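You operate a simulated robot arm through the tools that you are given. There is no shell and no other tool. Be economical: measure what you need, move in short steps, check, and stop when the job is done.

Carry out the task below with a simulated robot arm. There is one attempt and no reset: what you move stays moved.

JOB
Press the blue coupler onto the red length from the grey rail.
Fine: open the yellow cover, lay both in the press, close the cover, pull the lever, push it back, then open the cover.

It is judged by the outcome, as a careful person would: the job done as asked, and still so three seconds after it is handed in. It fails if anything else is knocked over, pushed out of place, dropped, spilled or broken.

ROBOT AND FRAMES
A 6-joint arm with a two-finger parallel gripper, fixed in place. Base frame: the origin is at the foot of the arm, x ahead of it, y to its left, z up; the work surface is at about z = 0.865. Lengths are in m, angles in degrees, forces in N, time in s.
With the tool pointing down near the work surface it reaches from about 0.26 to 0.68 m from the base axis. Its first joint turns from -66.0 to 66.0 degrees. Payload 2.9 kg.
The tool frame sits at the grasp point between the pads (the TCP): z along the fingers, y along the line on which they close. The tips reach 0.03 m beyond it. The gripper opens to 0.11 m. The fingers are 0.02 m wide and 0.01 m thick; the gripper's body (0.048 by 0.112 m) begins 0.055 m behind the TCP.
Orientation is that of the tool frame in the base frame, as a unit quaternion [x, y, z, w]. With the fingers straight down and closing along the base's y, the tool's x points along the base's -x, its y along +y and its z along -z.

CONTROLS
- The arm moves only by the tool nudge_tool. Its argument "increments" is a list of rows, each an object of numbers (a shift or turn left out is 0, a gripper value left out holds the last): "tx", "ty", "tz": the shift along the tool's x, y, z in m; "wx", "wy", "wz": the turn, a rotation vector about the tool's x, y, z in degrees; "fingers": the closure, from 0 (fully open) to 1 (shut). In form: [{"tx": .., "ty": .., "tz": .., "wx": .., "wy": .., "wz": .., "fingers": ..}, ...]. A call has 1 to 12 rows; each row shifts and turns the commanded pose from where the row before left it, along the tool's axes as they then stand. Rows are played at 5 a second. More than 0.05 m and 8.6 degrees between two rows, or a gripper value outside its range, and nothing of the call is played. A pose out of reach is approached as far as the arm can. The call stops where the force on the tool passes 70 N (or 10 N more than at its start, if that is more) or the arm is blocked; 0.2 s more then pass. The fingers move at their own pace (about 0.108 m/s each) and stop on an object; they squeeze with about 36 N. The grip force told is the motor's: it shows also when the fingers shut on nothing. Time passes only in rows, and 0.2 s behind the last, so rows that do not move let the fingers close. It gives the time, the measured TCP pose, the force on the tool (base axes), the opening and the grip force at its end, in the units of the frame above (readings bear some noise), and new pictures: "pictures" is both (left out), scene, wrist or none.
- Cameras (640 x 400 px; columns grow to the right, rows downward): "scene" is fixed at [0.0756, 0.4295, 1.3882]; the picture's right is [-0.77, -0.64, 0.00], its down [-0.32, 0.39, -0.86] and it looks along [0.55, -0.66, -0.50] (base axes); focal length 214 px, centre (320, 200). "wrist" rides on the gripper at [-0.036, 0, -0.057] in the tool frame; the picture's right is [0.00, -1.00, 0.00], its down [0.97, 0.00, -0.24] and it looks along [0.24, 0.00, 0.97] (tool axes); focal length 218 px, centre (320, 200).
- measure_at(camera, pixels): for up to 12 pixels [column, row] of the newest picture of that camera ("zoom" is the newest enlarged one), the place [x, y, z] in the base frame of the surface seen there, good to about 0.003 m. It takes no simulated time.
- zoom(camera, box): a new picture of the part [left, top, right, bottom] of that camera's present view, enlarged. It takes no simulated time.
- hand_in(): hands the job in; it is judged then, once.

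Go step by step. Measure first, check grasps and placings, and put right what went wrong. The budget is 80 turns and 120 pictures, counting those below and the enlarged ones. Unless the task says otherwise, let go and move clear before handing in, and close with one line.

The tools are called after "Call:" by a JSON object that holds its "api" and its "payload". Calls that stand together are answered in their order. nudge_tool: Moves the arm, as the interface text tells. Its arguments: {"type":"object","properties":{"increments":{"type":"array"},"pictures":{"type":"string","enum":["both","scene","wrist","none"]}},"required":["increments"]} The other tools are called the same way: measure_at (camera, pixels) gives the place of the surface under pixels of a picture; zoom (camera, box) takes an enlarged picture of a part of a camera's view; hand_in () hands the job in.

At the start:

```text
time_s: 0.0
tcp_pos: [0.3111, 0.067, 1.3423]
orientation: [0.0, 1.0, 0.001, 0.001]
contact_force: [-1.1, 0.6, 0.1]
finger_gap: 0.11
grip_force: 0.1
```

scene: 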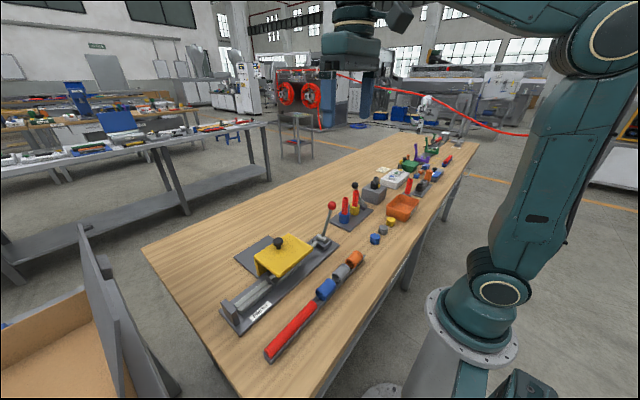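
wrist: 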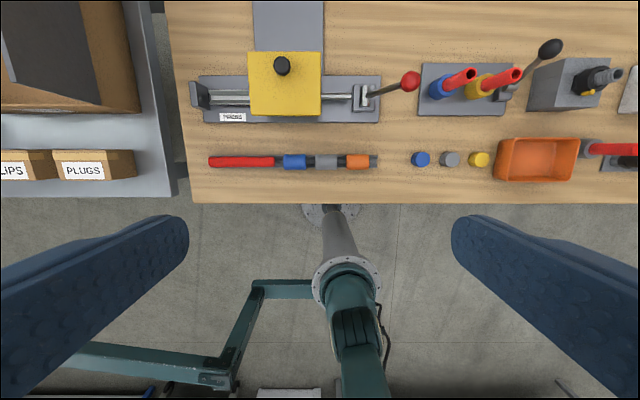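

The pictures show a press with a yellow cover (wrist 285,83), a lever with a red knob (410,82), and a rail with red, blue, grey and orange pieces (row 161). Blue, grey and yellow pieces also lie separately at 420-480,159. I'll enlarge these areas first.

Call:
{"api": "zoom", "payload": {"camera": "wrist", "box": [180, 40, 440, 200]}}

Call:
{"api": "zoom", "payload": {"camera": "scene", "box": [210, 180, 400, 370]}}

Call:
{"api": "zoom", "payload": {"camera": "wrist", "box": [390, 40, 640, 200]}}

Call:
{"api": "zoom", "payload": {"camera": "scene", "box": [320, 120, 480, 250]}}

```text
2.46 times, centred on (310, 120) of wrist
```

zoom: 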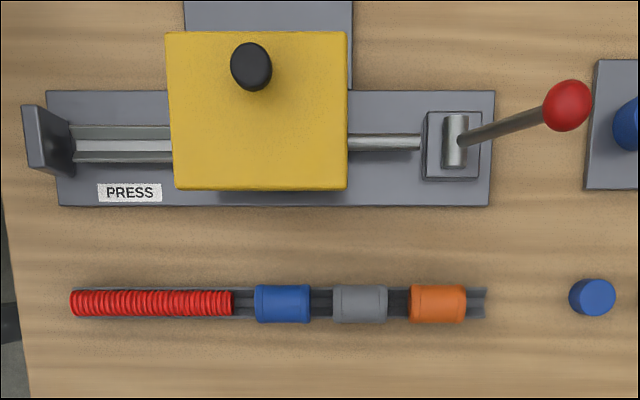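

```text
2.11 times, centred on (305, 275) of scene
```

zoom: 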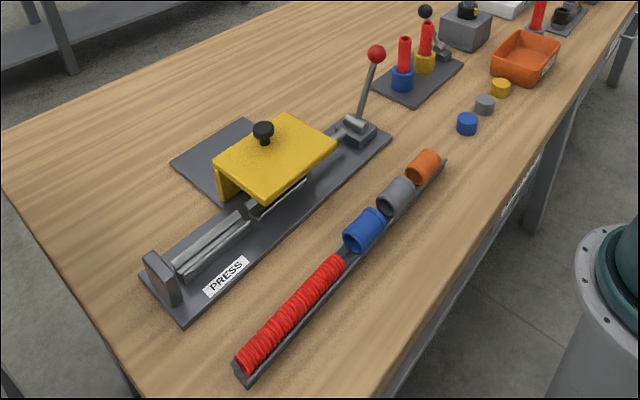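

```text
2.50 times, centred on (515, 120) of wrist
```

zoom: 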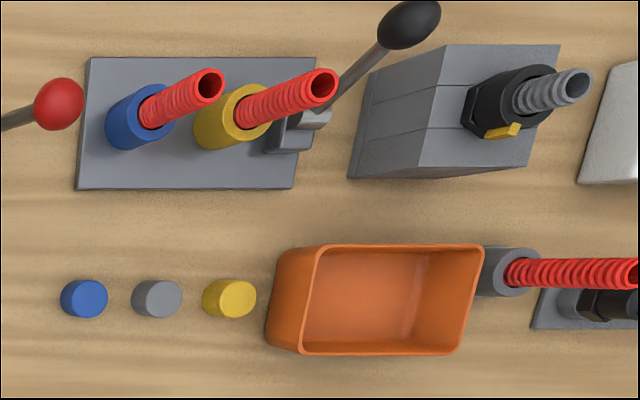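

```text
3.08 times, centred on (400, 185) of scene
```

zoom: 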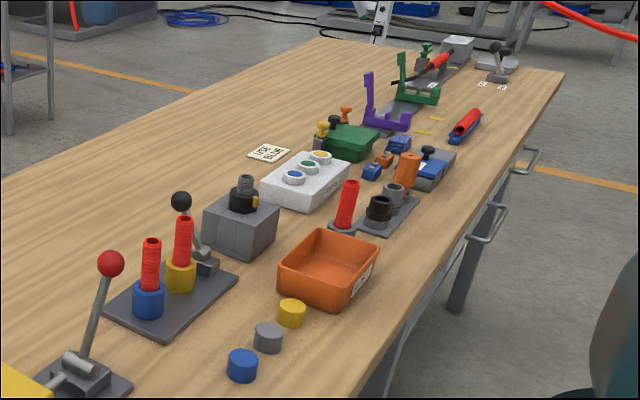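

I'll look closer at the cover, the coupler ends and the lever, and measure the main points.

Call:
{"api": "zoom", "payload": {"camera": "scene", "box": [225, 195, 345, 270]}}

Call:
{"api": "zoom", "payload": {"camera": "scene", "box": [300, 240, 380, 310]}}

Call:
{"api": "zoom", "payload": {"camera": "scene", "box": [210, 260, 340, 370]}}

Call:
{"api": "measure_at", "payload": {"camera": "wrist", "pixels": [[210, 162], [274, 162], [284, 162], [306, 162], [281, 66], [250, 53], [319, 114], [410, 82], [362, 97], [197, 96], [225, 97], [340, 97]]}}

Call:
{"api": "measure_at", "payload": {"camera": "scene", "pixels": [[277, 243], [262, 262], [259, 268], [283, 275], [312, 250], [331, 205], [323, 240], [258, 248], [325, 290], [228, 308], [240, 300], [262, 284]]}}

```text
5.33 times, centred on (285, 232) of scene
```

zoom: 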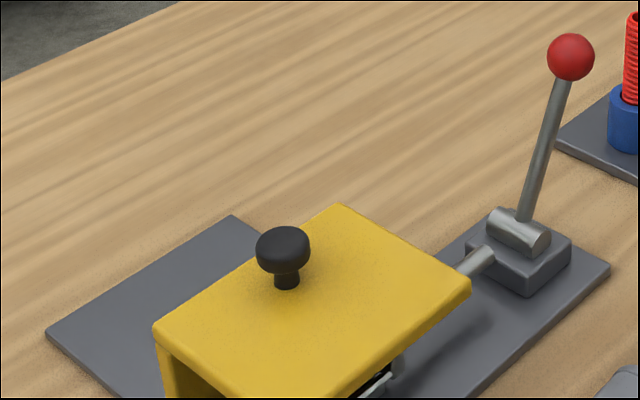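

```text
5.71 times, centred on (340, 275) of scene
```

zoom: 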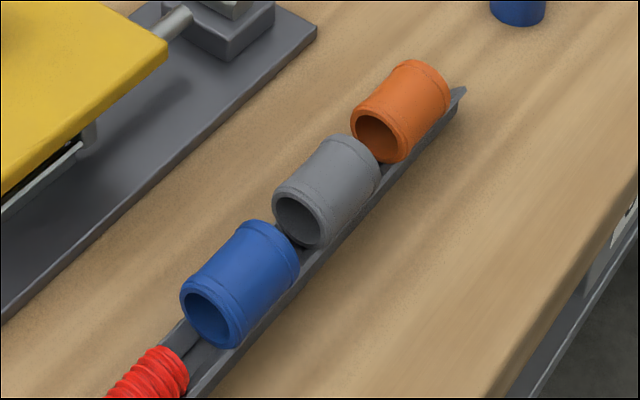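

```text
3.64 times, centred on (275, 315) of scene
```

zoom: 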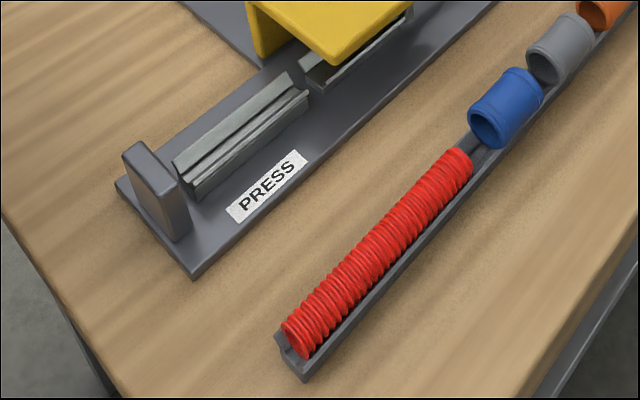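

```text
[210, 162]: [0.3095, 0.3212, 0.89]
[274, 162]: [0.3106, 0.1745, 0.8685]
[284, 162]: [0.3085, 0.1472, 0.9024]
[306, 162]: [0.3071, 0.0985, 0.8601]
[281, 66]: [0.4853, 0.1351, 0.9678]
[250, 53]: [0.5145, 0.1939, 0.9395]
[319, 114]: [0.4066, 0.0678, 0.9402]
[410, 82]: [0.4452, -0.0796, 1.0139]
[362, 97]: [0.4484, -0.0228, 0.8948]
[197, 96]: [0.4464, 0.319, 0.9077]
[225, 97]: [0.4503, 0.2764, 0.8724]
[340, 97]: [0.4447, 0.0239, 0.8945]
```

```text
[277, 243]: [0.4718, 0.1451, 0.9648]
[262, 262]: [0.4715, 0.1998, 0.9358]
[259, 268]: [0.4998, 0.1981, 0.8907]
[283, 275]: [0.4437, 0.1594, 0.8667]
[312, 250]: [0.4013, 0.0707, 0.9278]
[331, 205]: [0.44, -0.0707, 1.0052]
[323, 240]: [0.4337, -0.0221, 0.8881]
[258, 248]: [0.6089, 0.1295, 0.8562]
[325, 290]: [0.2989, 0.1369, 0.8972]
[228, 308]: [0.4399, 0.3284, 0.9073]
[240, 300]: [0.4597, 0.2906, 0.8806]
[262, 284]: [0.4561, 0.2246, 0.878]
```

The cover is a plate with a back wall and a central knob, and a bare plate lies behind it, so it may slide in +x. I'll turn the gripper 90° so it closes along x, then go above the knob at about (0.478, 0.138, 0.968).

Call:
{"api": "nudge_tool", "payload": {"increments": [{"wz": 8.18}, {"wz": 8.18}, {"wz": 8.18}, {"wz": 8.18}, {"wz": 8.18}, {"wz": 8.18}, {"wz": 8.18}, {"wz": 8.18}, {"wz": 8.18}, {"wz": 8.18}, {"wz": 8.2}], "pictures": "none"}}

Call:
{"api": "nudge_tool", "payload": {"increments": [{"ty": 0.0278, "tx": 0.0118, "tz": 0.035}, {"ty": 0.0278, "tx": 0.0118, "tz": 0.035}, {"ty": 0.0278, "tx": 0.0118, "tz": 0.035}, {"ty": 0.0278, "tx": 0.0118, "tz": 0.035}, {"ty": 0.0278, "tx": 0.0118, "tz": 0.035}, {"ty": 0.0278, "tx": 0.0118, "tz": 0.035}, {}]}}

```text
time_s: 2.4
tcp_pos: [0.3111, 0.067, 1.3414]
orientation: [0.708, 0.706, 0.002, 0.0]
contact_force: [-0.4, 0.2, 0.4]
finger_gap: 0.1101
grip_force: 0.1
```

```text
time_s: 4.0
tcp_pos: [0.4776, 0.1399, 1.1321]
orientation: [0.707, 0.707, 0.001, 0.0]
contact_force: [1.0, -1.1, 0.7]
finger_gap: 0.11
grip_force: 0.0
```

scene: 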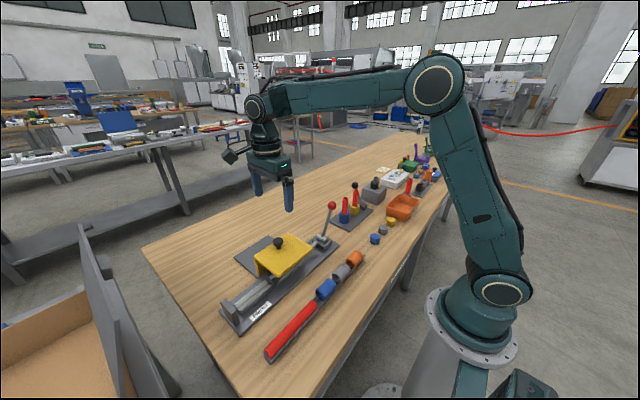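
wrist: 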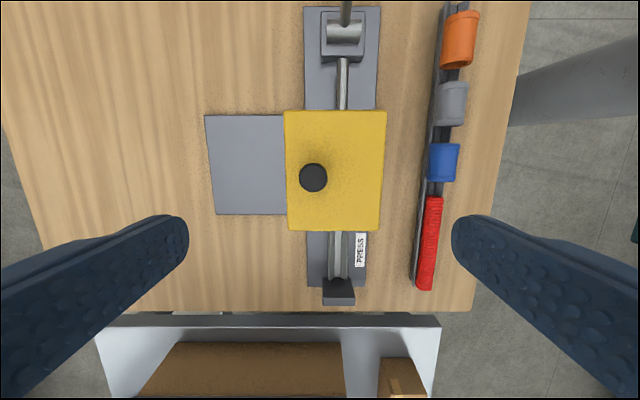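

The knob is at wrist (313,177). I'll measure it, the cover corners and the plate behind.

Call:
{"api": "measure_at", "payload": {"camera": "wrist", "pixels": [[313, 177], [302, 177], [325, 177], [313, 166], [313, 188], [290, 113], [384, 228], [208, 117], [216, 213], [338, 280], [342, 75], [443, 200]]}}

Call:
{"api": "zoom", "payload": {"camera": "wrist", "box": [270, 90, 400, 240]}}

```text
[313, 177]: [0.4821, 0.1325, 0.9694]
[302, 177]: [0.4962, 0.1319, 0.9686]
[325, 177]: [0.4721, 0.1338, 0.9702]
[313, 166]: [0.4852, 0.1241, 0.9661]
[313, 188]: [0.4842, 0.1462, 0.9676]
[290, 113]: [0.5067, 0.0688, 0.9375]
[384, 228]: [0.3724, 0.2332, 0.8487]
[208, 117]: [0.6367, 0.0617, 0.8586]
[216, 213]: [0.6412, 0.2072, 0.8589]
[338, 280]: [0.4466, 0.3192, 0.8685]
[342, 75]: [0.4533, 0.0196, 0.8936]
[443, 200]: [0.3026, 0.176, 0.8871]
```

```text
2.67 times, centred on (335, 165) of wrist
```

zoom: 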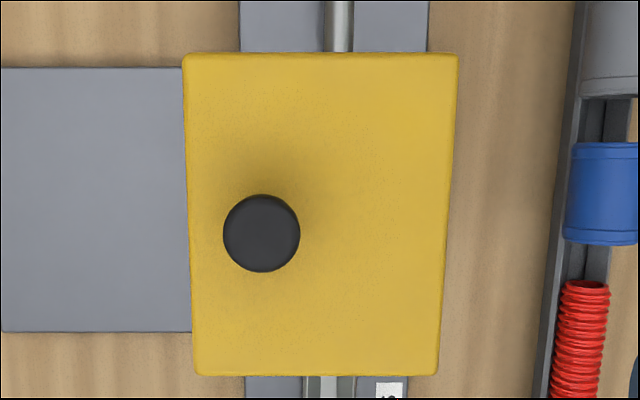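

The knob is centred at about (0.484, 0.134) with its top at 0.969, and the cover top is at 0.94. I'll descend to TCP z 0.977 and close.

Call:
{"api": "nudge_tool", "payload": {"increments": [{"ty": 0.006, "tx": -0.006, "tz": 0.039, "fingers": 0.4}, {"tz": 0.039}, {"tz": 0.039}, {"tz": 0.03}, {"tz": 0.008}, {}, {"fingers": 1}, {}, {}]}}

```text
time_s: 6.0
tcp_pos: [0.485, 0.1333, 0.9765]
orientation: [0.708, 0.706, 0.003, 0.002]
contact_force: [26.4, 0.3, -10.7]
finger_gap: 0.0295
grip_force: 45.4
```

scene: 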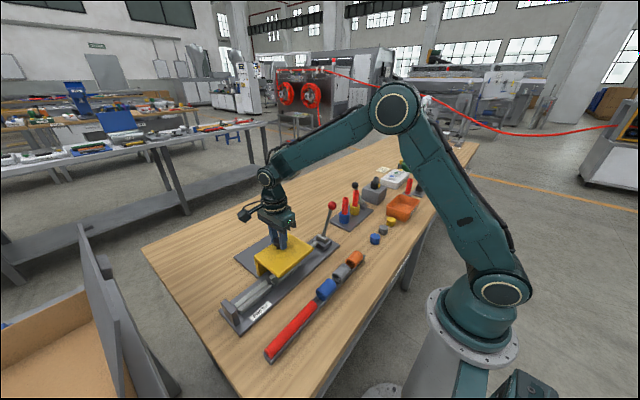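
wrist: 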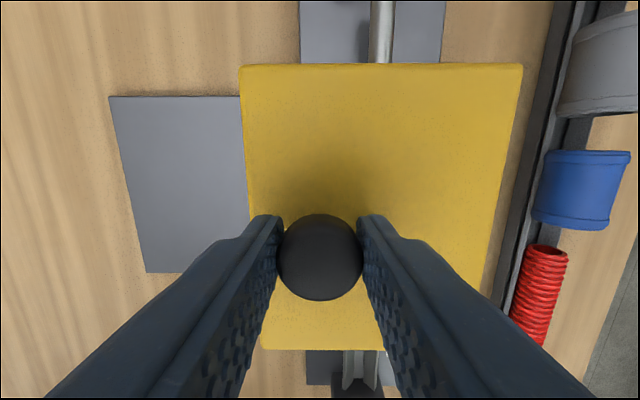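

The knob is held with a gap of 0.0295. I'll try sliding the cover +x in small steps.

Call:
{"api": "nudge_tool", "payload": {"increments": [{"ty": 0.005}, {"ty": 0.01}, {"ty": 0.01}, {}]}}

```text
time_s: 7.0
tcp_pos: [0.5086, 0.1327, 0.9765]
orientation: [0.708, 0.707, 0.0, -0.001]
contact_force: [-0.3, -1.0, 5.9]
finger_gap: 0.0291
grip_force: 44.9
```

scene: 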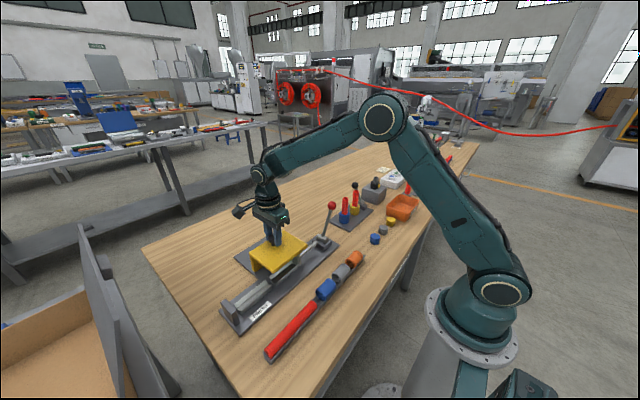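
wrist: 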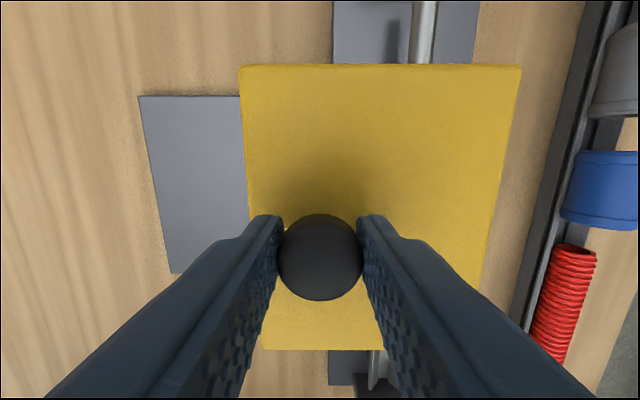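

The cover slides freely, with almost no force. I'll keep going +x until it meets a stop.

Call:
{"api": "nudge_tool", "payload": {"increments": [{"ty": 0.015}, {"ty": 0.015}, {"ty": 0.015}, {"ty": 0.015}, {"ty": 0.01}, {"ty": 0.01}, {"ty": 0.005}, {"ty": 0.005}, {"ty": 0.005}, {}]}}

```text
time_s: 9.2
tcp_pos: [0.6031, 0.1312, 0.9774]
orientation: [0.706, 0.708, 0.001, 0.0]
contact_force: [-0.7, 13.5, -8.9]
finger_gap: 0.0294
grip_force: 44.8
```

scene: 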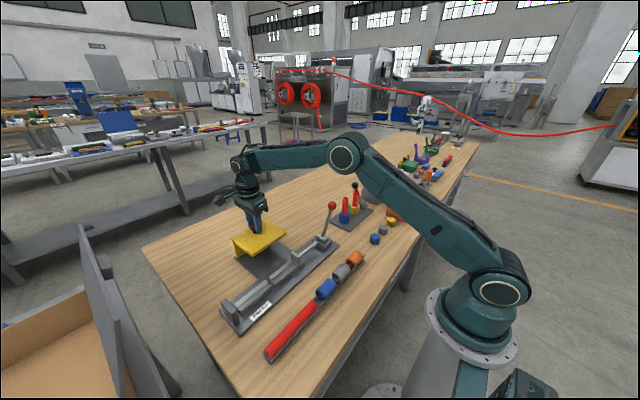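
wrist: 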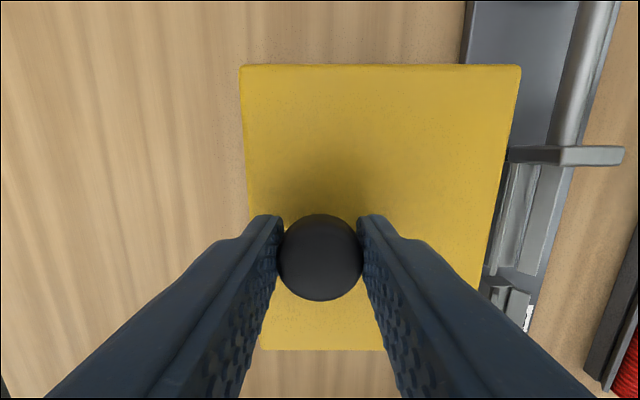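

The cover has moved 0.119 m and is clear of the trough. I'll probe 6 mm further for a stop.

Call:
{"api": "nudge_tool", "payload": {"increments": [{"ty": 0.003}, {"ty": 0.003}, {}], "pictures": "none"}}

```text
time_s: 10.0
tcp_pos: [0.6062, 0.131, 0.977]
orientation: [0.705, 0.709, -0.004, -0.004]
contact_force: [-37.8, 13.5, -0.4]
finger_gap: 0.0289
grip_force: 44.7
```

The force of -37.8 N in x means the open stop is reached. I'll ease back, release, rise and look.

Call:
{"api": "nudge_tool", "payload": {"increments": [{"ty": -0.004}, {"fingers": 0.4}, {}, {"tz": -0.03}, {"tz": -0.04}, {"tz": -0.04, "ty": -0.03}, {"ty": -0.04, "tz": -0.02}, {"ty": -0.04}, {"ty": -0.04, "tx": 0.02}, {"tx": 0.03}, {}]}}

```text
time_s: 12.4
tcp_pos: [0.457, 0.1808, 1.1071]
orientation: [0.707, 0.707, 0.001, 0.0]
contact_force: [-0.4, 0.1, 0.0]
finger_gap: 0.0658
grip_force: 0.0
```

scene: 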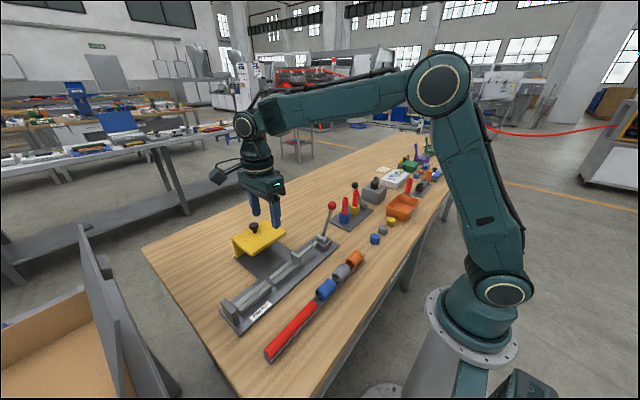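
wrist: 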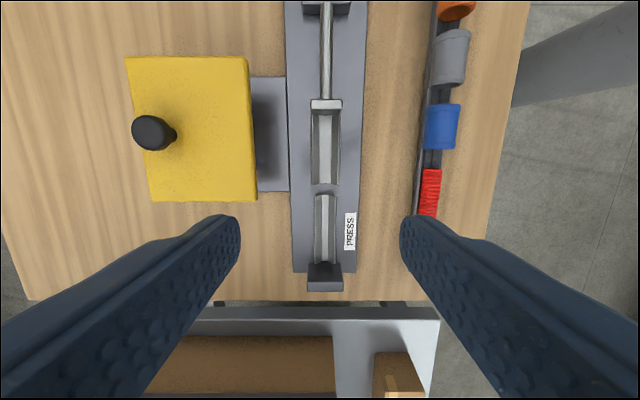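

Call:
{"api": "zoom", "payload": {"camera": "wrist", "box": [250, 80, 480, 300]}}

Call:
{"api": "measure_at", "payload": {"camera": "zoom", "pixels": [[205, 75], [205, 60], [205, 90], [187, 150], [233, 150], [208, 180], [205, 290], [208, 330], [208, 400], [190, 330], [220, 490], [205, 510]]}}

Call:
{"api": "zoom", "payload": {"camera": "scene", "box": [210, 220, 350, 340]}}

```text
1.82 times, centred on (365, 190) of wrist
```

zoom: 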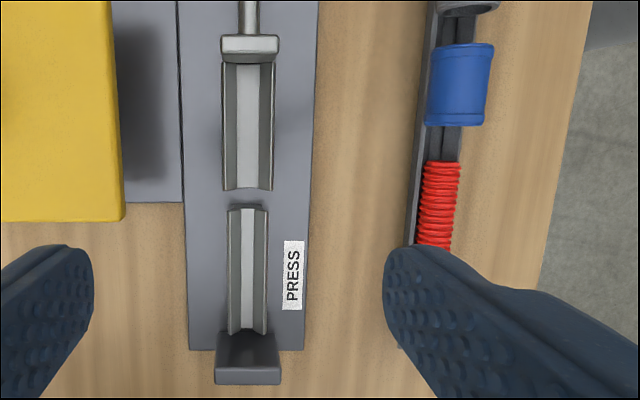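

```text
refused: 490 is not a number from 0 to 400
```

```text
3.33 times, centred on (280, 280) of scene
```

zoom: 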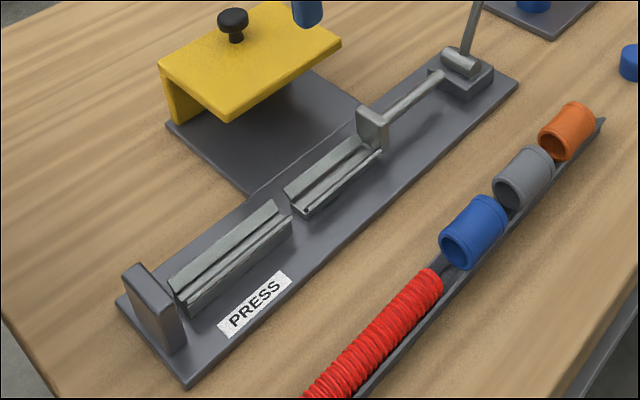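

There is a narrow cradle (hose) by the stop, a wider cradle (coupler) and a ram plate. I'll measure them all.

Call:
{"api": "measure_at", "payload": {"camera": "wrist", "pixels": [[326, 103], [326, 111], [315, 150], [338, 150], [325, 150], [325, 180], [325, 198], [325, 230], [318, 230], [332, 230], [325, 258], [325, 268]]}}

Call:
{"api": "measure_at", "payload": {"camera": "wrist", "pixels": [[441, 104], [441, 125], [441, 147], [429, 125], [455, 125], [431, 172], [423, 190], [430, 190], [438, 190], [430, 210], [454, 33], [434, 160]]}}

Call:
{"api": "measure_at", "payload": {"camera": "scene", "pixels": [[264, 359], [270, 350], [290, 330], [310, 308], [318, 300], [318, 287], [326, 284], [256, 310], [251, 298], [296, 258], [274, 278], [283, 290]]}}

```text
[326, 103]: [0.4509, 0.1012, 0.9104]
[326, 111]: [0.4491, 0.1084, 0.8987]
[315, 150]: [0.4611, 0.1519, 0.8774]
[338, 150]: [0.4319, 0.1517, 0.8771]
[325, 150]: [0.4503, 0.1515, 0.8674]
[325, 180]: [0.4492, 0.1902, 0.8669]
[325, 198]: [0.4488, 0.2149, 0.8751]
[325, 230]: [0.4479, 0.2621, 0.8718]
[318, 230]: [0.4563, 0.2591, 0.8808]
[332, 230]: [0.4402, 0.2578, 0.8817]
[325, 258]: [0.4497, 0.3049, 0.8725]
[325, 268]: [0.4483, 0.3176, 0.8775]
```

```text
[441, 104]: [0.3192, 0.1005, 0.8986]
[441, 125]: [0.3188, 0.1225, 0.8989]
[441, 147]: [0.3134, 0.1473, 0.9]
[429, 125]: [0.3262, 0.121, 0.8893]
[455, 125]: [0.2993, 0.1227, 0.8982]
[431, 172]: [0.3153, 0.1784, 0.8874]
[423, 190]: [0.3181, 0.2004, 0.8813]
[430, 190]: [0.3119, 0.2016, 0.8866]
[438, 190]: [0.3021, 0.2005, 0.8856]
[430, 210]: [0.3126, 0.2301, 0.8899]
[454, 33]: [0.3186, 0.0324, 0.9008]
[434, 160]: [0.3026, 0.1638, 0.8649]
```

```text
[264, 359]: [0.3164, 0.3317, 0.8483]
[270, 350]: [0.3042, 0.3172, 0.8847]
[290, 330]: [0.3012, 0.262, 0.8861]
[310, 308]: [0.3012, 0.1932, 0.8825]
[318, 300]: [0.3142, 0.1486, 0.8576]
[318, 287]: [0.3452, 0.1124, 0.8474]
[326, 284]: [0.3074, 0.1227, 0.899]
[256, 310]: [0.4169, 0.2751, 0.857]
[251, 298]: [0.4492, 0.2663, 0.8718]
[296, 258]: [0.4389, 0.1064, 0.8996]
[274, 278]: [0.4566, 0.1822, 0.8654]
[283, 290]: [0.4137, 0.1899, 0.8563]
```

Geometry: the hose runs y 0.172–0.325 at x≈0.31, and the coupler y 0.10–0.147. The stop face is at y≈0.317 and the ram face at y≈0.108, so the total slack is about 9 mm. I'll go above the rail for a precise look.

Call:
{"api": "nudge_tool", "payload": {"increments": [{"ty": -0.04, "fingers": 0.5}, {"ty": -0.04}, {"ty": -0.035}, {"ty": -0.031, "tx": 0.02}, {"tx": 0.04}, {}], "pictures": "wrist"}}

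Call:
{"api": "zoom", "payload": {"camera": "wrist", "box": [240, 20, 400, 290]}}

Call:
{"api": "zoom", "payload": {"camera": "scene", "box": [255, 320, 305, 370]}}

```text
time_s: 13.8
tcp_pos: [0.3088, 0.2447, 1.1091]
orientation: [0.707, 0.707, 0.001, -0.002]
contact_force: [0.5, -0.5, 0.0]
finger_gap: 0.055
grip_force: 0.1
```

wrist: 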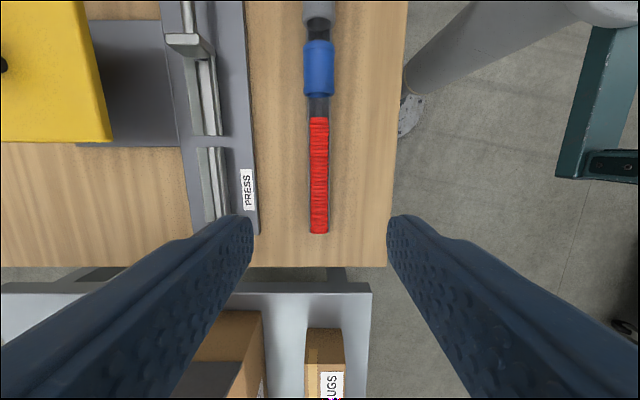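

```text
1.48 times, centred on (320, 155) of wrist
```

zoom: 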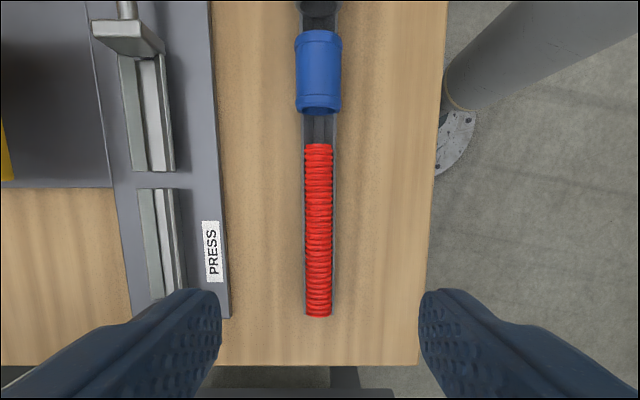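

```text
8.00 times, centred on (280, 345) of scene
```

zoom: 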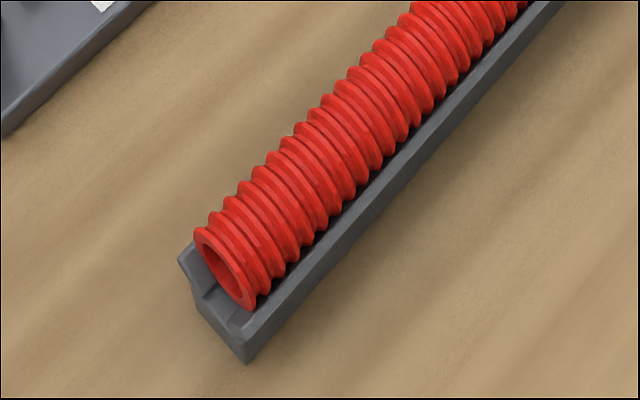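

Call:
{"api": "measure_at", "payload": {"camera": "wrist", "pixels": [[319, 118], [319, 150], [319, 180], [319, 210], [319, 231], [309, 107], [329, 107], [319, 107], [319, 68], [305, 68], [332, 68], [319, 94]]}}

Call:
{"api": "measure_at", "payload": {"camera": "zoom", "pixels": [[240, 238], [440, 155], [350, 235], [255, 345], [248, 352], [185, 260], [220, 215], [300, 160], [260, 335], [210, 300]]}}

```text
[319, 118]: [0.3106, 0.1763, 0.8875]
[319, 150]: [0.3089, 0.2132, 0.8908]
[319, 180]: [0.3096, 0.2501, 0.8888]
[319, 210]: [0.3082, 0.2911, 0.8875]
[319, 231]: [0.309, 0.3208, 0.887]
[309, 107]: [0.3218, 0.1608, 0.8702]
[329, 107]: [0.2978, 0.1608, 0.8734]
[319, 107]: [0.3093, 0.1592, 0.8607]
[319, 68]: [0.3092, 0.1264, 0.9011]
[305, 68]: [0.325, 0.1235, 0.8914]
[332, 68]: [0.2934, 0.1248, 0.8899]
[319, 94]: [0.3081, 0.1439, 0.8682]
```

```text
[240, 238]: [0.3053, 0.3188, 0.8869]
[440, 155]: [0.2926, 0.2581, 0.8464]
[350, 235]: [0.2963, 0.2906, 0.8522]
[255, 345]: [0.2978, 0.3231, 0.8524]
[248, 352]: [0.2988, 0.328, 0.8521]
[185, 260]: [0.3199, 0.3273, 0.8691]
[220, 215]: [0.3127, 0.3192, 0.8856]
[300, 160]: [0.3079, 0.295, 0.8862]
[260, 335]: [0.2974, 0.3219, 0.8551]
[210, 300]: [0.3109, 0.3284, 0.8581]
```

The hose centre is at (0.309, 0.249) with its top at 0.888, and the rail walls top out at about 0.872. I'll descend to TCP z≈0.905 so the tips clear the walls, and check before closing.

Call:
{"api": "nudge_tool", "payload": {"increments": [{"tx": 0.004, "tz": 0.045}, {"tz": 0.045}, {"tz": 0.045}, {"tz": 0.04}, {"tz": 0.024}, {}, {}], "pictures": "both"}}

Call:
{"api": "zoom", "payload": {"camera": "scene", "box": [245, 260, 345, 370]}}

```text
time_s: 15.4
tcp_pos: [0.3093, 0.2472, 0.9081]
orientation: [0.707, 0.708, 0.0, -0.001]
contact_force: [-0.2, -0.7, 0.4]
finger_gap: 0.0551
grip_force: 0.1
```

scene: 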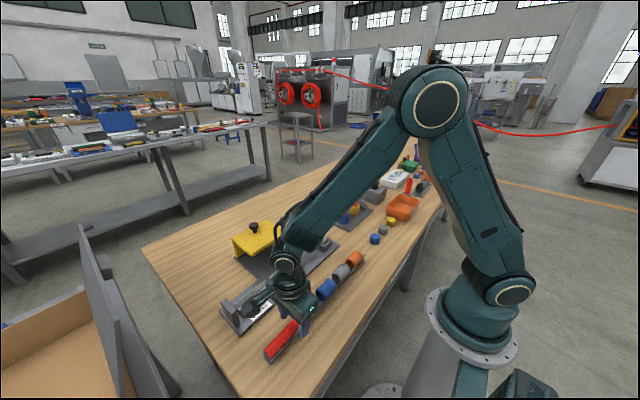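
wrist: 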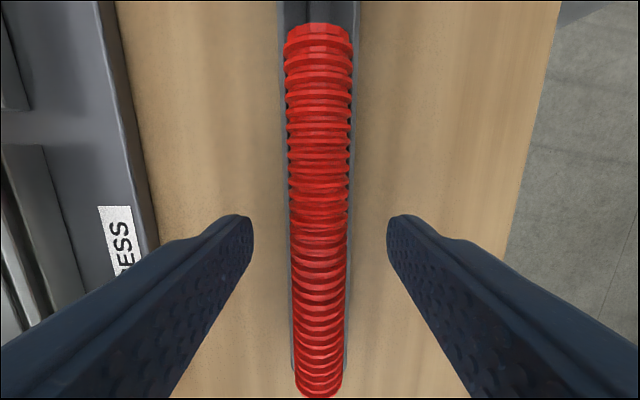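

```text
3.64 times, centred on (295, 315) of scene
```

zoom: 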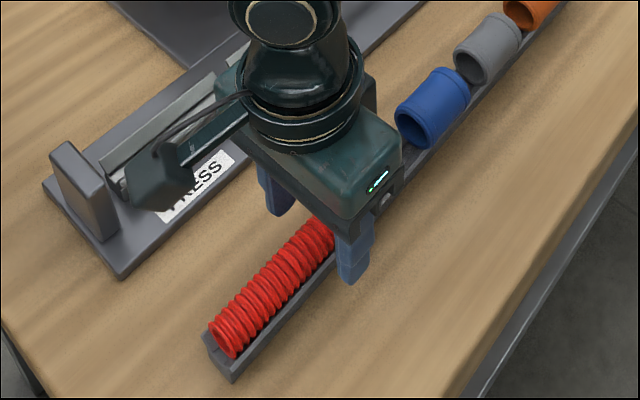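

Call:
{"api": "measure_at", "payload": {"camera": "wrist", "pixels": [[319, 28], [288, 45], [350, 45], [319, 100], [319, 200], [319, 300], [319, 385], [283, 150], [356, 150], [283, 100], [356, 100], [319, 10]]}}

```text
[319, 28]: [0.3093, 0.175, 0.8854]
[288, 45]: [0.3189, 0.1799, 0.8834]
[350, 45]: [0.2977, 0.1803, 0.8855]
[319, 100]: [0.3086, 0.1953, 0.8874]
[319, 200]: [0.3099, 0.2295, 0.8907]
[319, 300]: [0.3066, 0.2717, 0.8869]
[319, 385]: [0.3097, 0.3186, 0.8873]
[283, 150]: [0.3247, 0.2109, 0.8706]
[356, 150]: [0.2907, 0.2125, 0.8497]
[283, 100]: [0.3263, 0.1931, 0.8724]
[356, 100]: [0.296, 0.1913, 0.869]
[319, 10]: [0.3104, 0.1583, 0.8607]
```

The wall tops are at about 0.872 and the tips at 0.878. I'll go down 3 mm more and close.

Call:
{"api": "nudge_tool", "payload": {"increments": [{"tz": 0.003}, {}, {"fingers": 1}, {}, {}], "pictures": "wrist"}}

```text
time_s: 16.6
tcp_pos: [0.3093, 0.2461, 0.9048]
orientation: [0.707, 0.707, 0.001, 0.0]
contact_force: [3.4, 1.1, 2.7]
finger_gap: 0.0191
grip_force: 36.0
```

wrist: 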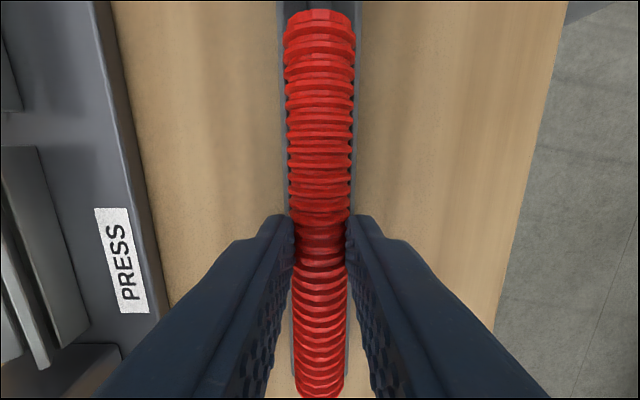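

The hose is gripped with a gap of 0.019. I'll lift it slowly and check it stays level.

Call:
{"api": "nudge_tool", "payload": {"increments": [{"tz": -0.005}, {"tz": -0.01}, {"tz": -0.02}, {"tz": -0.03}, {}], "pictures": "both"}}

Call:
{"api": "zoom", "payload": {"camera": "scene", "box": [235, 240, 345, 360]}}

```text
time_s: 17.8
tcp_pos: [0.3106, 0.2459, 0.9715]
orientation: [0.708, 0.707, 0.002, 0.001]
contact_force: [-0.5, -0.3, 0.2]
finger_gap: 0.0225
grip_force: 36.0
```

scene: 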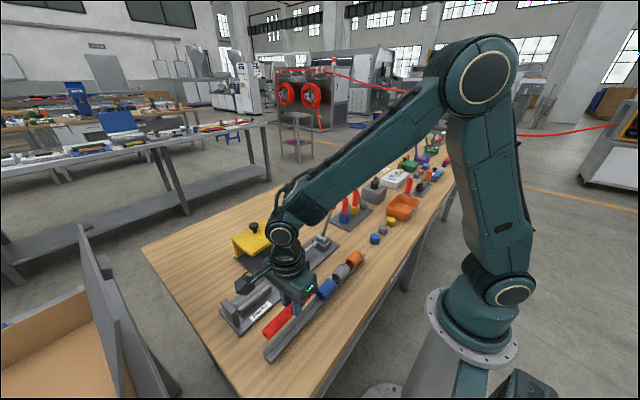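
wrist: 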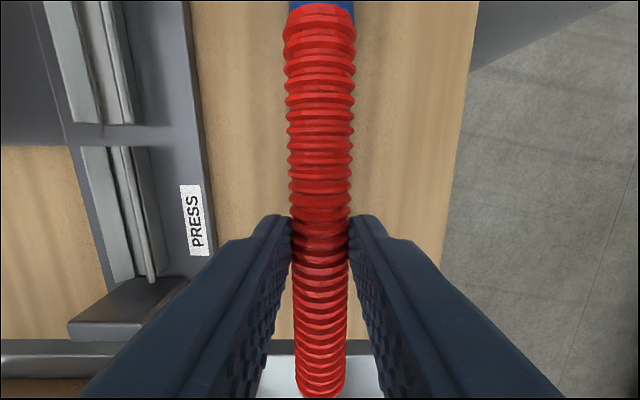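

```text
3.33 times, centred on (290, 300) of scene
```

zoom: 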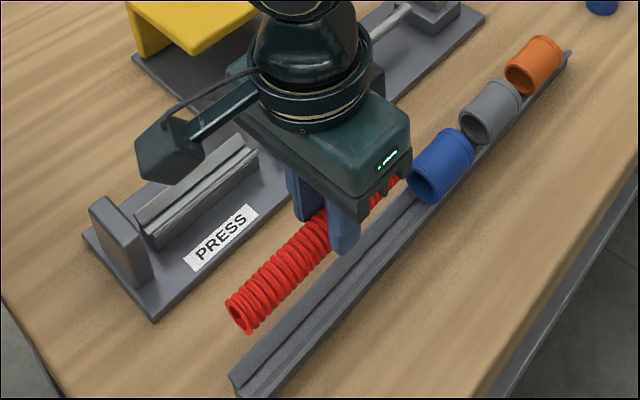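

Call:
{"api": "measure_at", "payload": {"camera": "wrist", "pixels": [[319, 12], [319, 100], [319, 200], [319, 300], [319, 390], [125, 190], [150, 275], [125, 300], [110, 295], [140, 330], [105, 210], [145, 210]]}}

Call:
{"api": "measure_at", "payload": {"camera": "zoom", "pixels": [[242, 300], [240, 315], [270, 275], [300, 245], [130, 205], [120, 225], [140, 215], [150, 240], [150, 200], [250, 155], [385, 195]]}}

```text
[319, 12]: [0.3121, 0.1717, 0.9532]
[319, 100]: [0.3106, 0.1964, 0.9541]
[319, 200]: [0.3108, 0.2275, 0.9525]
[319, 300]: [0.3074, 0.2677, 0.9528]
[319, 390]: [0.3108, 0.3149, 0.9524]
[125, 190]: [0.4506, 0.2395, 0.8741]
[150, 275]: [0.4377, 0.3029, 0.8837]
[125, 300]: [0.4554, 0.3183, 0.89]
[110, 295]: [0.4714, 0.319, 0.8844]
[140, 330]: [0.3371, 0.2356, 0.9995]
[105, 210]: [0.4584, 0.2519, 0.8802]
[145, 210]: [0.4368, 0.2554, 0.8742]
```

```text
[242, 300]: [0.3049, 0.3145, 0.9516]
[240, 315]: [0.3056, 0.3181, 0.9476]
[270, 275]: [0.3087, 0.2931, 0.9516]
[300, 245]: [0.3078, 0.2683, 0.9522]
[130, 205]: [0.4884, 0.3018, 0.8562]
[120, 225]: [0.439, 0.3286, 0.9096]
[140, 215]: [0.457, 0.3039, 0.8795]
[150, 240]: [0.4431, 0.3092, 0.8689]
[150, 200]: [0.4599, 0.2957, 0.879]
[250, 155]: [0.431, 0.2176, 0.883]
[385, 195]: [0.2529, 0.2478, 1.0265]
```

The hose hangs level, its top 18.5 mm below the TCP, and its +y end is 73 mm from the TCP. I'll carry it gently over the press to x=0.449, with the end about 2 mm short of the stop face (y≈0.318).

Call:
{"api": "nudge_tool", "payload": {"increments": [{"ty": 0.01, "tx": -0.0025}, {"ty": 0.02}, {"ty": 0.025}, {"ty": 0.025}, {"ty": 0.025}, {"ty": 0.02}, {"ty": 0.0135}, {}, {}], "pictures": "both"}}

Call:
{"api": "zoom", "payload": {"camera": "scene", "box": [205, 230, 325, 340]}}

```text
time_s: 19.8
tcp_pos: [0.4478, 0.243, 0.9713]
orientation: [0.707, 0.707, 0.0, -0.001]
contact_force: [-0.9, -0.3, -1.0]
finger_gap: 0.0226
grip_force: 36.1
```

scene: 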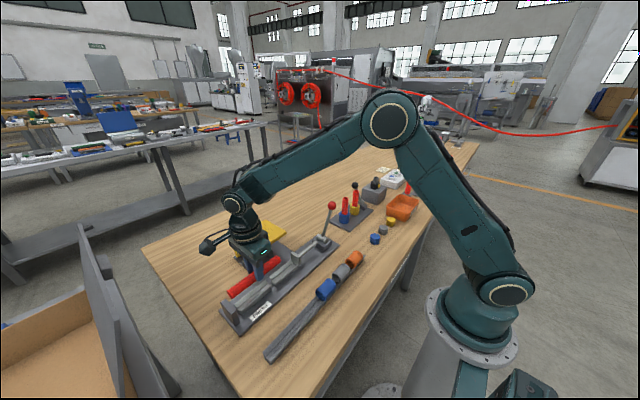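
wrist: 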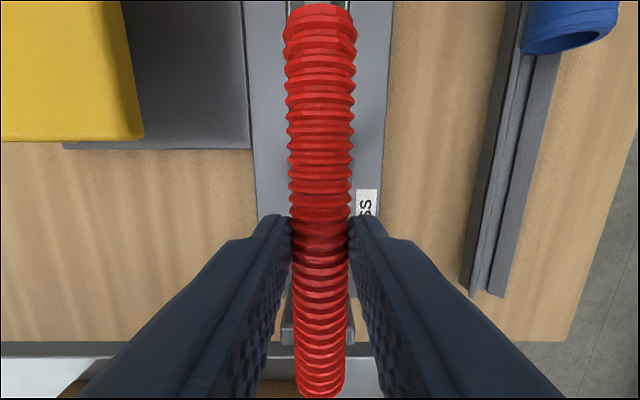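

```text
3.64 times, centred on (265, 285) of scene
```

zoom: 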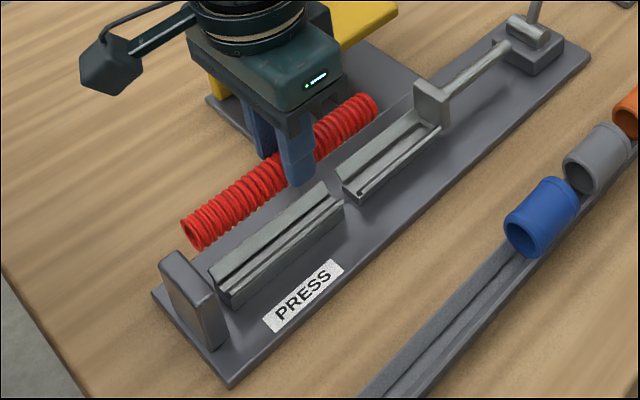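

From here the scene view shows the hose above the cradle. I'll check the stop face against the hose end before lowering.

Call:
{"api": "measure_at", "payload": {"camera": "zoom", "pixels": [[190, 235], [196, 222], [205, 290], [213, 320], [175, 262], [212, 270], [325, 185], [338, 205], [338, 180], [430, 105], [425, 90], [440, 128]]}}

Call:
{"api": "measure_at", "payload": {"camera": "wrist", "pixels": [[319, 12], [319, 100], [319, 300], [319, 390], [285, 335], [355, 335], [290, 5], [352, 5]]}}

```text
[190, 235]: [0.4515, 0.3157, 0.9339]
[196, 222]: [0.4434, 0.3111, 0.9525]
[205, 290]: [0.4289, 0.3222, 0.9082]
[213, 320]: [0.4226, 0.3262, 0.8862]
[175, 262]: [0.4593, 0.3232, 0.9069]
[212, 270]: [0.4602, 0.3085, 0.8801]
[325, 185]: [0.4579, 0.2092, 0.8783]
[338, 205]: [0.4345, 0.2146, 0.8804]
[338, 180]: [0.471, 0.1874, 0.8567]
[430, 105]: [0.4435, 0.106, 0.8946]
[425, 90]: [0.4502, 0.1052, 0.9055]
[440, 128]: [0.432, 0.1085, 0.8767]
```

```text
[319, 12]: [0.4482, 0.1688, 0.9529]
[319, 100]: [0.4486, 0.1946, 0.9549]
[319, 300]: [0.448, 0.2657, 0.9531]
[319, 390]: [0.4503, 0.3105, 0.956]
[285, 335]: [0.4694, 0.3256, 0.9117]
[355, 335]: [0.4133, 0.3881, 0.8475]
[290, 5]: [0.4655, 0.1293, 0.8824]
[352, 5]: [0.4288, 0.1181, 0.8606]
```

The alignment is good: hose x≈0.4485, end y≈0.316, stop ≈0.3185. I'll lower 45 mm, then creep.

Call:
{"api": "nudge_tool", "payload": {"increments": [{"tz": 0.015}, {"tz": 0.015}, {"tz": 0.01}, {"tz": 0.005}, {}], "pictures": "scene"}}

Call:
{"api": "zoom", "payload": {"camera": "scene", "box": [205, 230, 325, 340]}}

```text
time_s: 21.0
tcp_pos: [0.4468, 0.244, 0.9248]
orientation: [0.708, 0.707, 0.001, -0.001]
contact_force: [0.5, 0.5, 0.0]
finger_gap: 0.0223
grip_force: 36.0
```

scene: 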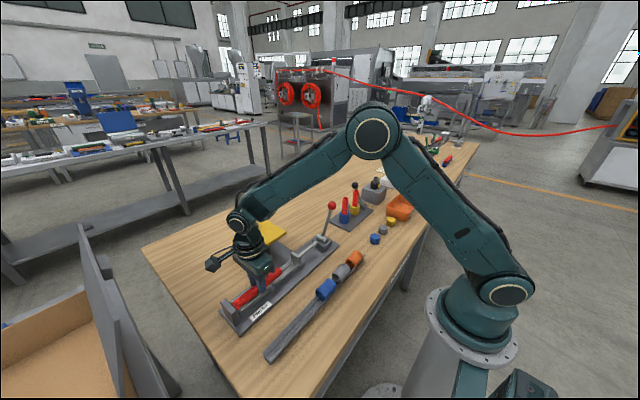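

```text
3.64 times, centred on (265, 285) of scene
```

zoom: 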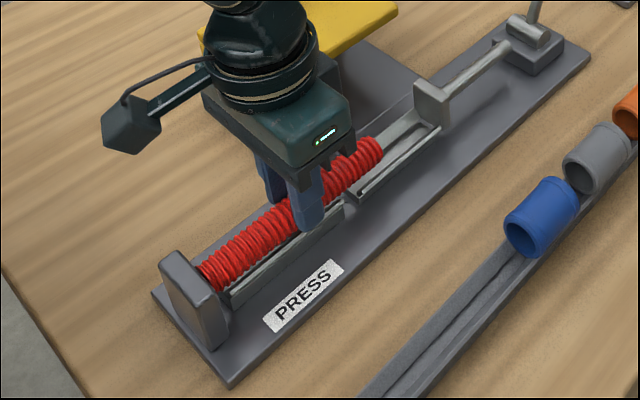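

No contact yet. I'll shift +2 mm in x and creep down 2 mm at a time.

Call:
{"api": "nudge_tool", "payload": {"increments": [{"ty": 0.002}, {"tz": 0.002}, {"tz": 0.002}, {}], "pictures": "none"}}

```text
time_s: 22.0
tcp_pos: [0.4508, 0.243, 0.9207]
orientation: [0.707, 0.707, 0.0, 0.0]
contact_force: [-0.9, -0.2, -0.5]
finger_gap: 0.0224
grip_force: 36.3
```

Call:
{"api": "nudge_tool", "payload": {"increments": [{"tz": 0.002}, {"tz": 0.0015}, {}], "pictures": "wrist"}}

```text
time_s: 22.8
tcp_pos: [0.4492, 0.2437, 0.9169]
orientation: [0.707, 0.707, 0.001, 0.0]
contact_force: [0.7, 0.7, 2.2]
finger_gap: 0.0222
grip_force: 36.6
```

wrist: 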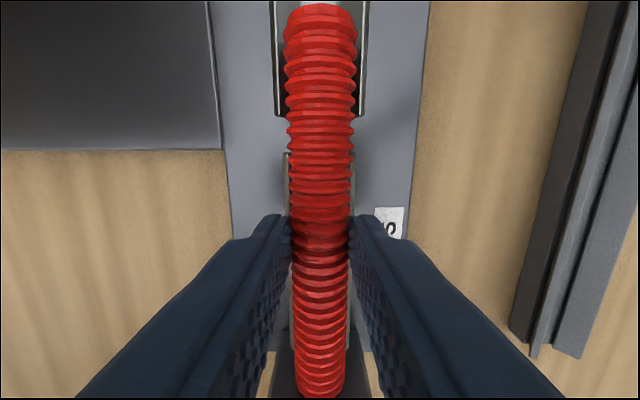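

A force of 2.2 N in z is first contact. I'll go 1 mm more, then open slightly.

Call:
{"api": "nudge_tool", "payload": {"increments": [{"tz": 0.001}, {}, {"fingers": 0.6}, {}, {}], "pictures": "wrist"}}

Call:
{"api": "zoom", "payload": {"camera": "scene", "box": [205, 230, 325, 340]}}

```text
time_s: 24.0
tcp_pos: [0.4501, 0.2435, 0.9172]
orientation: [0.707, 0.707, 0.001, -0.001]
contact_force: [-0.4, -0.8, -0.6]
finger_gap: 0.0441
grip_force: 0.1
```

wrist: 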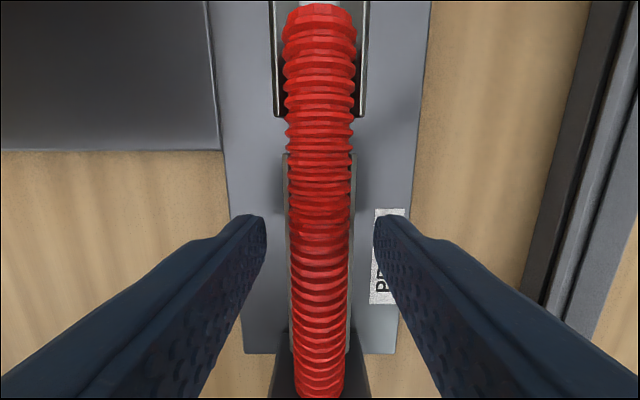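

```text
3.64 times, centred on (265, 285) of scene
```

zoom: 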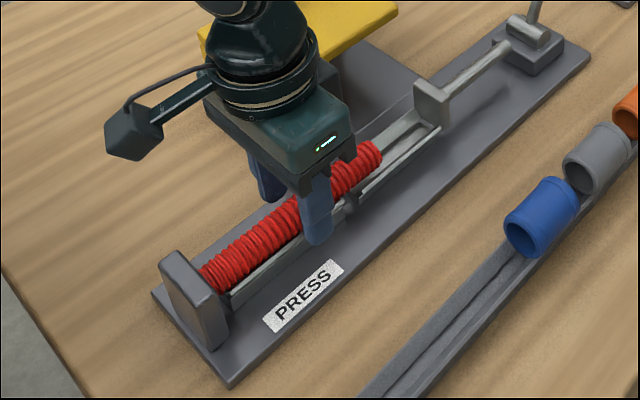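

The hose sits in the cradle. I'll rise and move over the blue coupler at about (0.309, 0.123).

Call:
{"api": "nudge_tool", "payload": {"increments": [{"tz": -0.03}, {"tz": -0.04}, {"tz": -0.04}, {"ty": -0.035, "tx": -0.03, "fingers": 0.45}, {"ty": -0.035, "tx": -0.03}, {"ty": -0.036, "tx": -0.03}, {"ty": -0.035, "tx": -0.0305}, {}], "pictures": "both"}}

Call:
{"api": "zoom", "payload": {"camera": "scene", "box": [205, 230, 345, 340]}}

```text
time_s: 25.8
tcp_pos: [0.3078, 0.1235, 1.026]
orientation: [0.707, 0.707, 0.001, 0.0]
contact_force: [-0.3, 0.6, 0.3]
finger_gap: 0.0607
grip_force: 0.0
```

scene: 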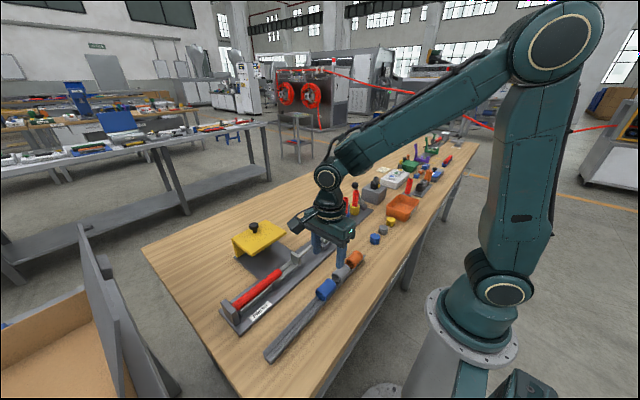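
wrist: 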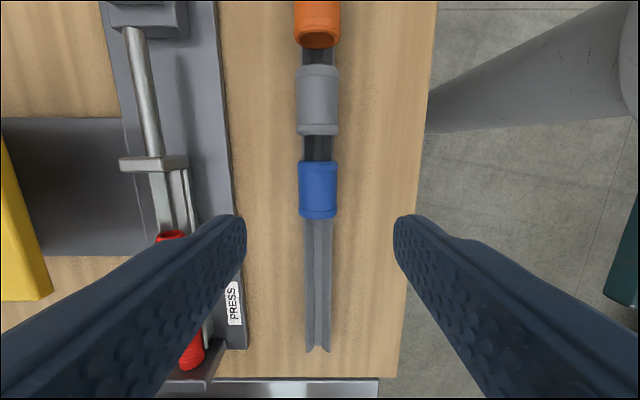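

```text
3.64 times, centred on (275, 285) of scene
```

zoom: 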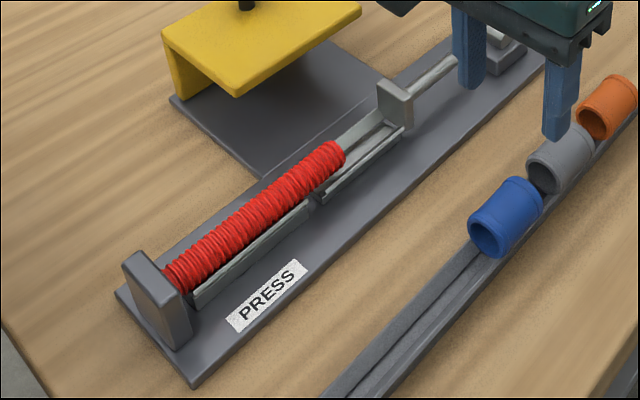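

Call:
{"api": "measure_at", "payload": {"camera": "wrist", "pixels": [[318, 163], [318, 190], [318, 215], [302, 190], [335, 190], [172, 234], [165, 238], [180, 238], [150, 158], [155, 170], [152, 163], [318, 135]]}}

Call:
{"api": "measure_at", "payload": {"camera": "zoom", "pixels": [[327, 145], [340, 158], [345, 150], [170, 275], [250, 215], [388, 95], [392, 115], [408, 105], [520, 200], [485, 230], [470, 235], [513, 183]]}}

```text
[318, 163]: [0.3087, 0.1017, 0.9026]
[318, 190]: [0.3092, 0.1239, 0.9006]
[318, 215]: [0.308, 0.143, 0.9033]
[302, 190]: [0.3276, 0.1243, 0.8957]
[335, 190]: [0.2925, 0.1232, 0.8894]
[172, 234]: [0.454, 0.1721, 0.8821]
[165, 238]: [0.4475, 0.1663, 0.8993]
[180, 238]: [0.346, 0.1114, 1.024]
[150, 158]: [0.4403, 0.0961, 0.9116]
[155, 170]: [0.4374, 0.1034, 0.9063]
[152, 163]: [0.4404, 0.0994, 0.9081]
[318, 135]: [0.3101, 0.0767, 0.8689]
```

```text
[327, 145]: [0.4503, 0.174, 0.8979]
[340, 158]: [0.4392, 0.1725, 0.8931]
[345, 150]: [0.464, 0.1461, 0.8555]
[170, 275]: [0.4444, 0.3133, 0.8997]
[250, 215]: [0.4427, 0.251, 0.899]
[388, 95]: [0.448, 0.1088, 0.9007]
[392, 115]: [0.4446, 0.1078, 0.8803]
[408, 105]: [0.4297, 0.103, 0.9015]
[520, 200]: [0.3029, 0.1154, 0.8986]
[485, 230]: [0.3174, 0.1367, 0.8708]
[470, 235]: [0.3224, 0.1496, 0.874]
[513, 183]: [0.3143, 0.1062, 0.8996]
```

The hose end is at y≈0.170 and the ram face at 0.108. The 44 mm coupler (axis 0.309, 0.123, z 0.884) fits with slack. I'll descend to TCP z 0.909 so the tips stay above the cradle walls later, then grip.

Call:
{"api": "nudge_tool", "payload": {"increments": [{"tz": 0.04, "ty": 0.0015}, {"tz": 0.04}, {"tz": 0.03}, {"tz": 0.007}, {}, {"fingers": 1}, {}, {}], "pictures": "wrist"}}

```text
time_s: 27.6
tcp_pos: [0.31, 0.122, 0.9097]
orientation: [0.707, 0.707, 0.001, -0.001]
contact_force: [-0.2, -0.1, 0.3]
finger_gap: 0.0321
grip_force: 35.8
```

wrist: 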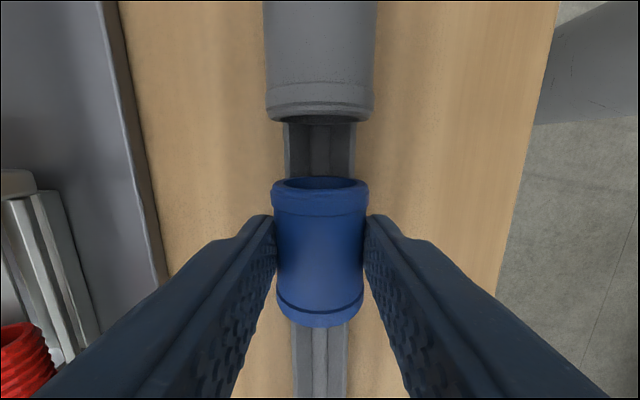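

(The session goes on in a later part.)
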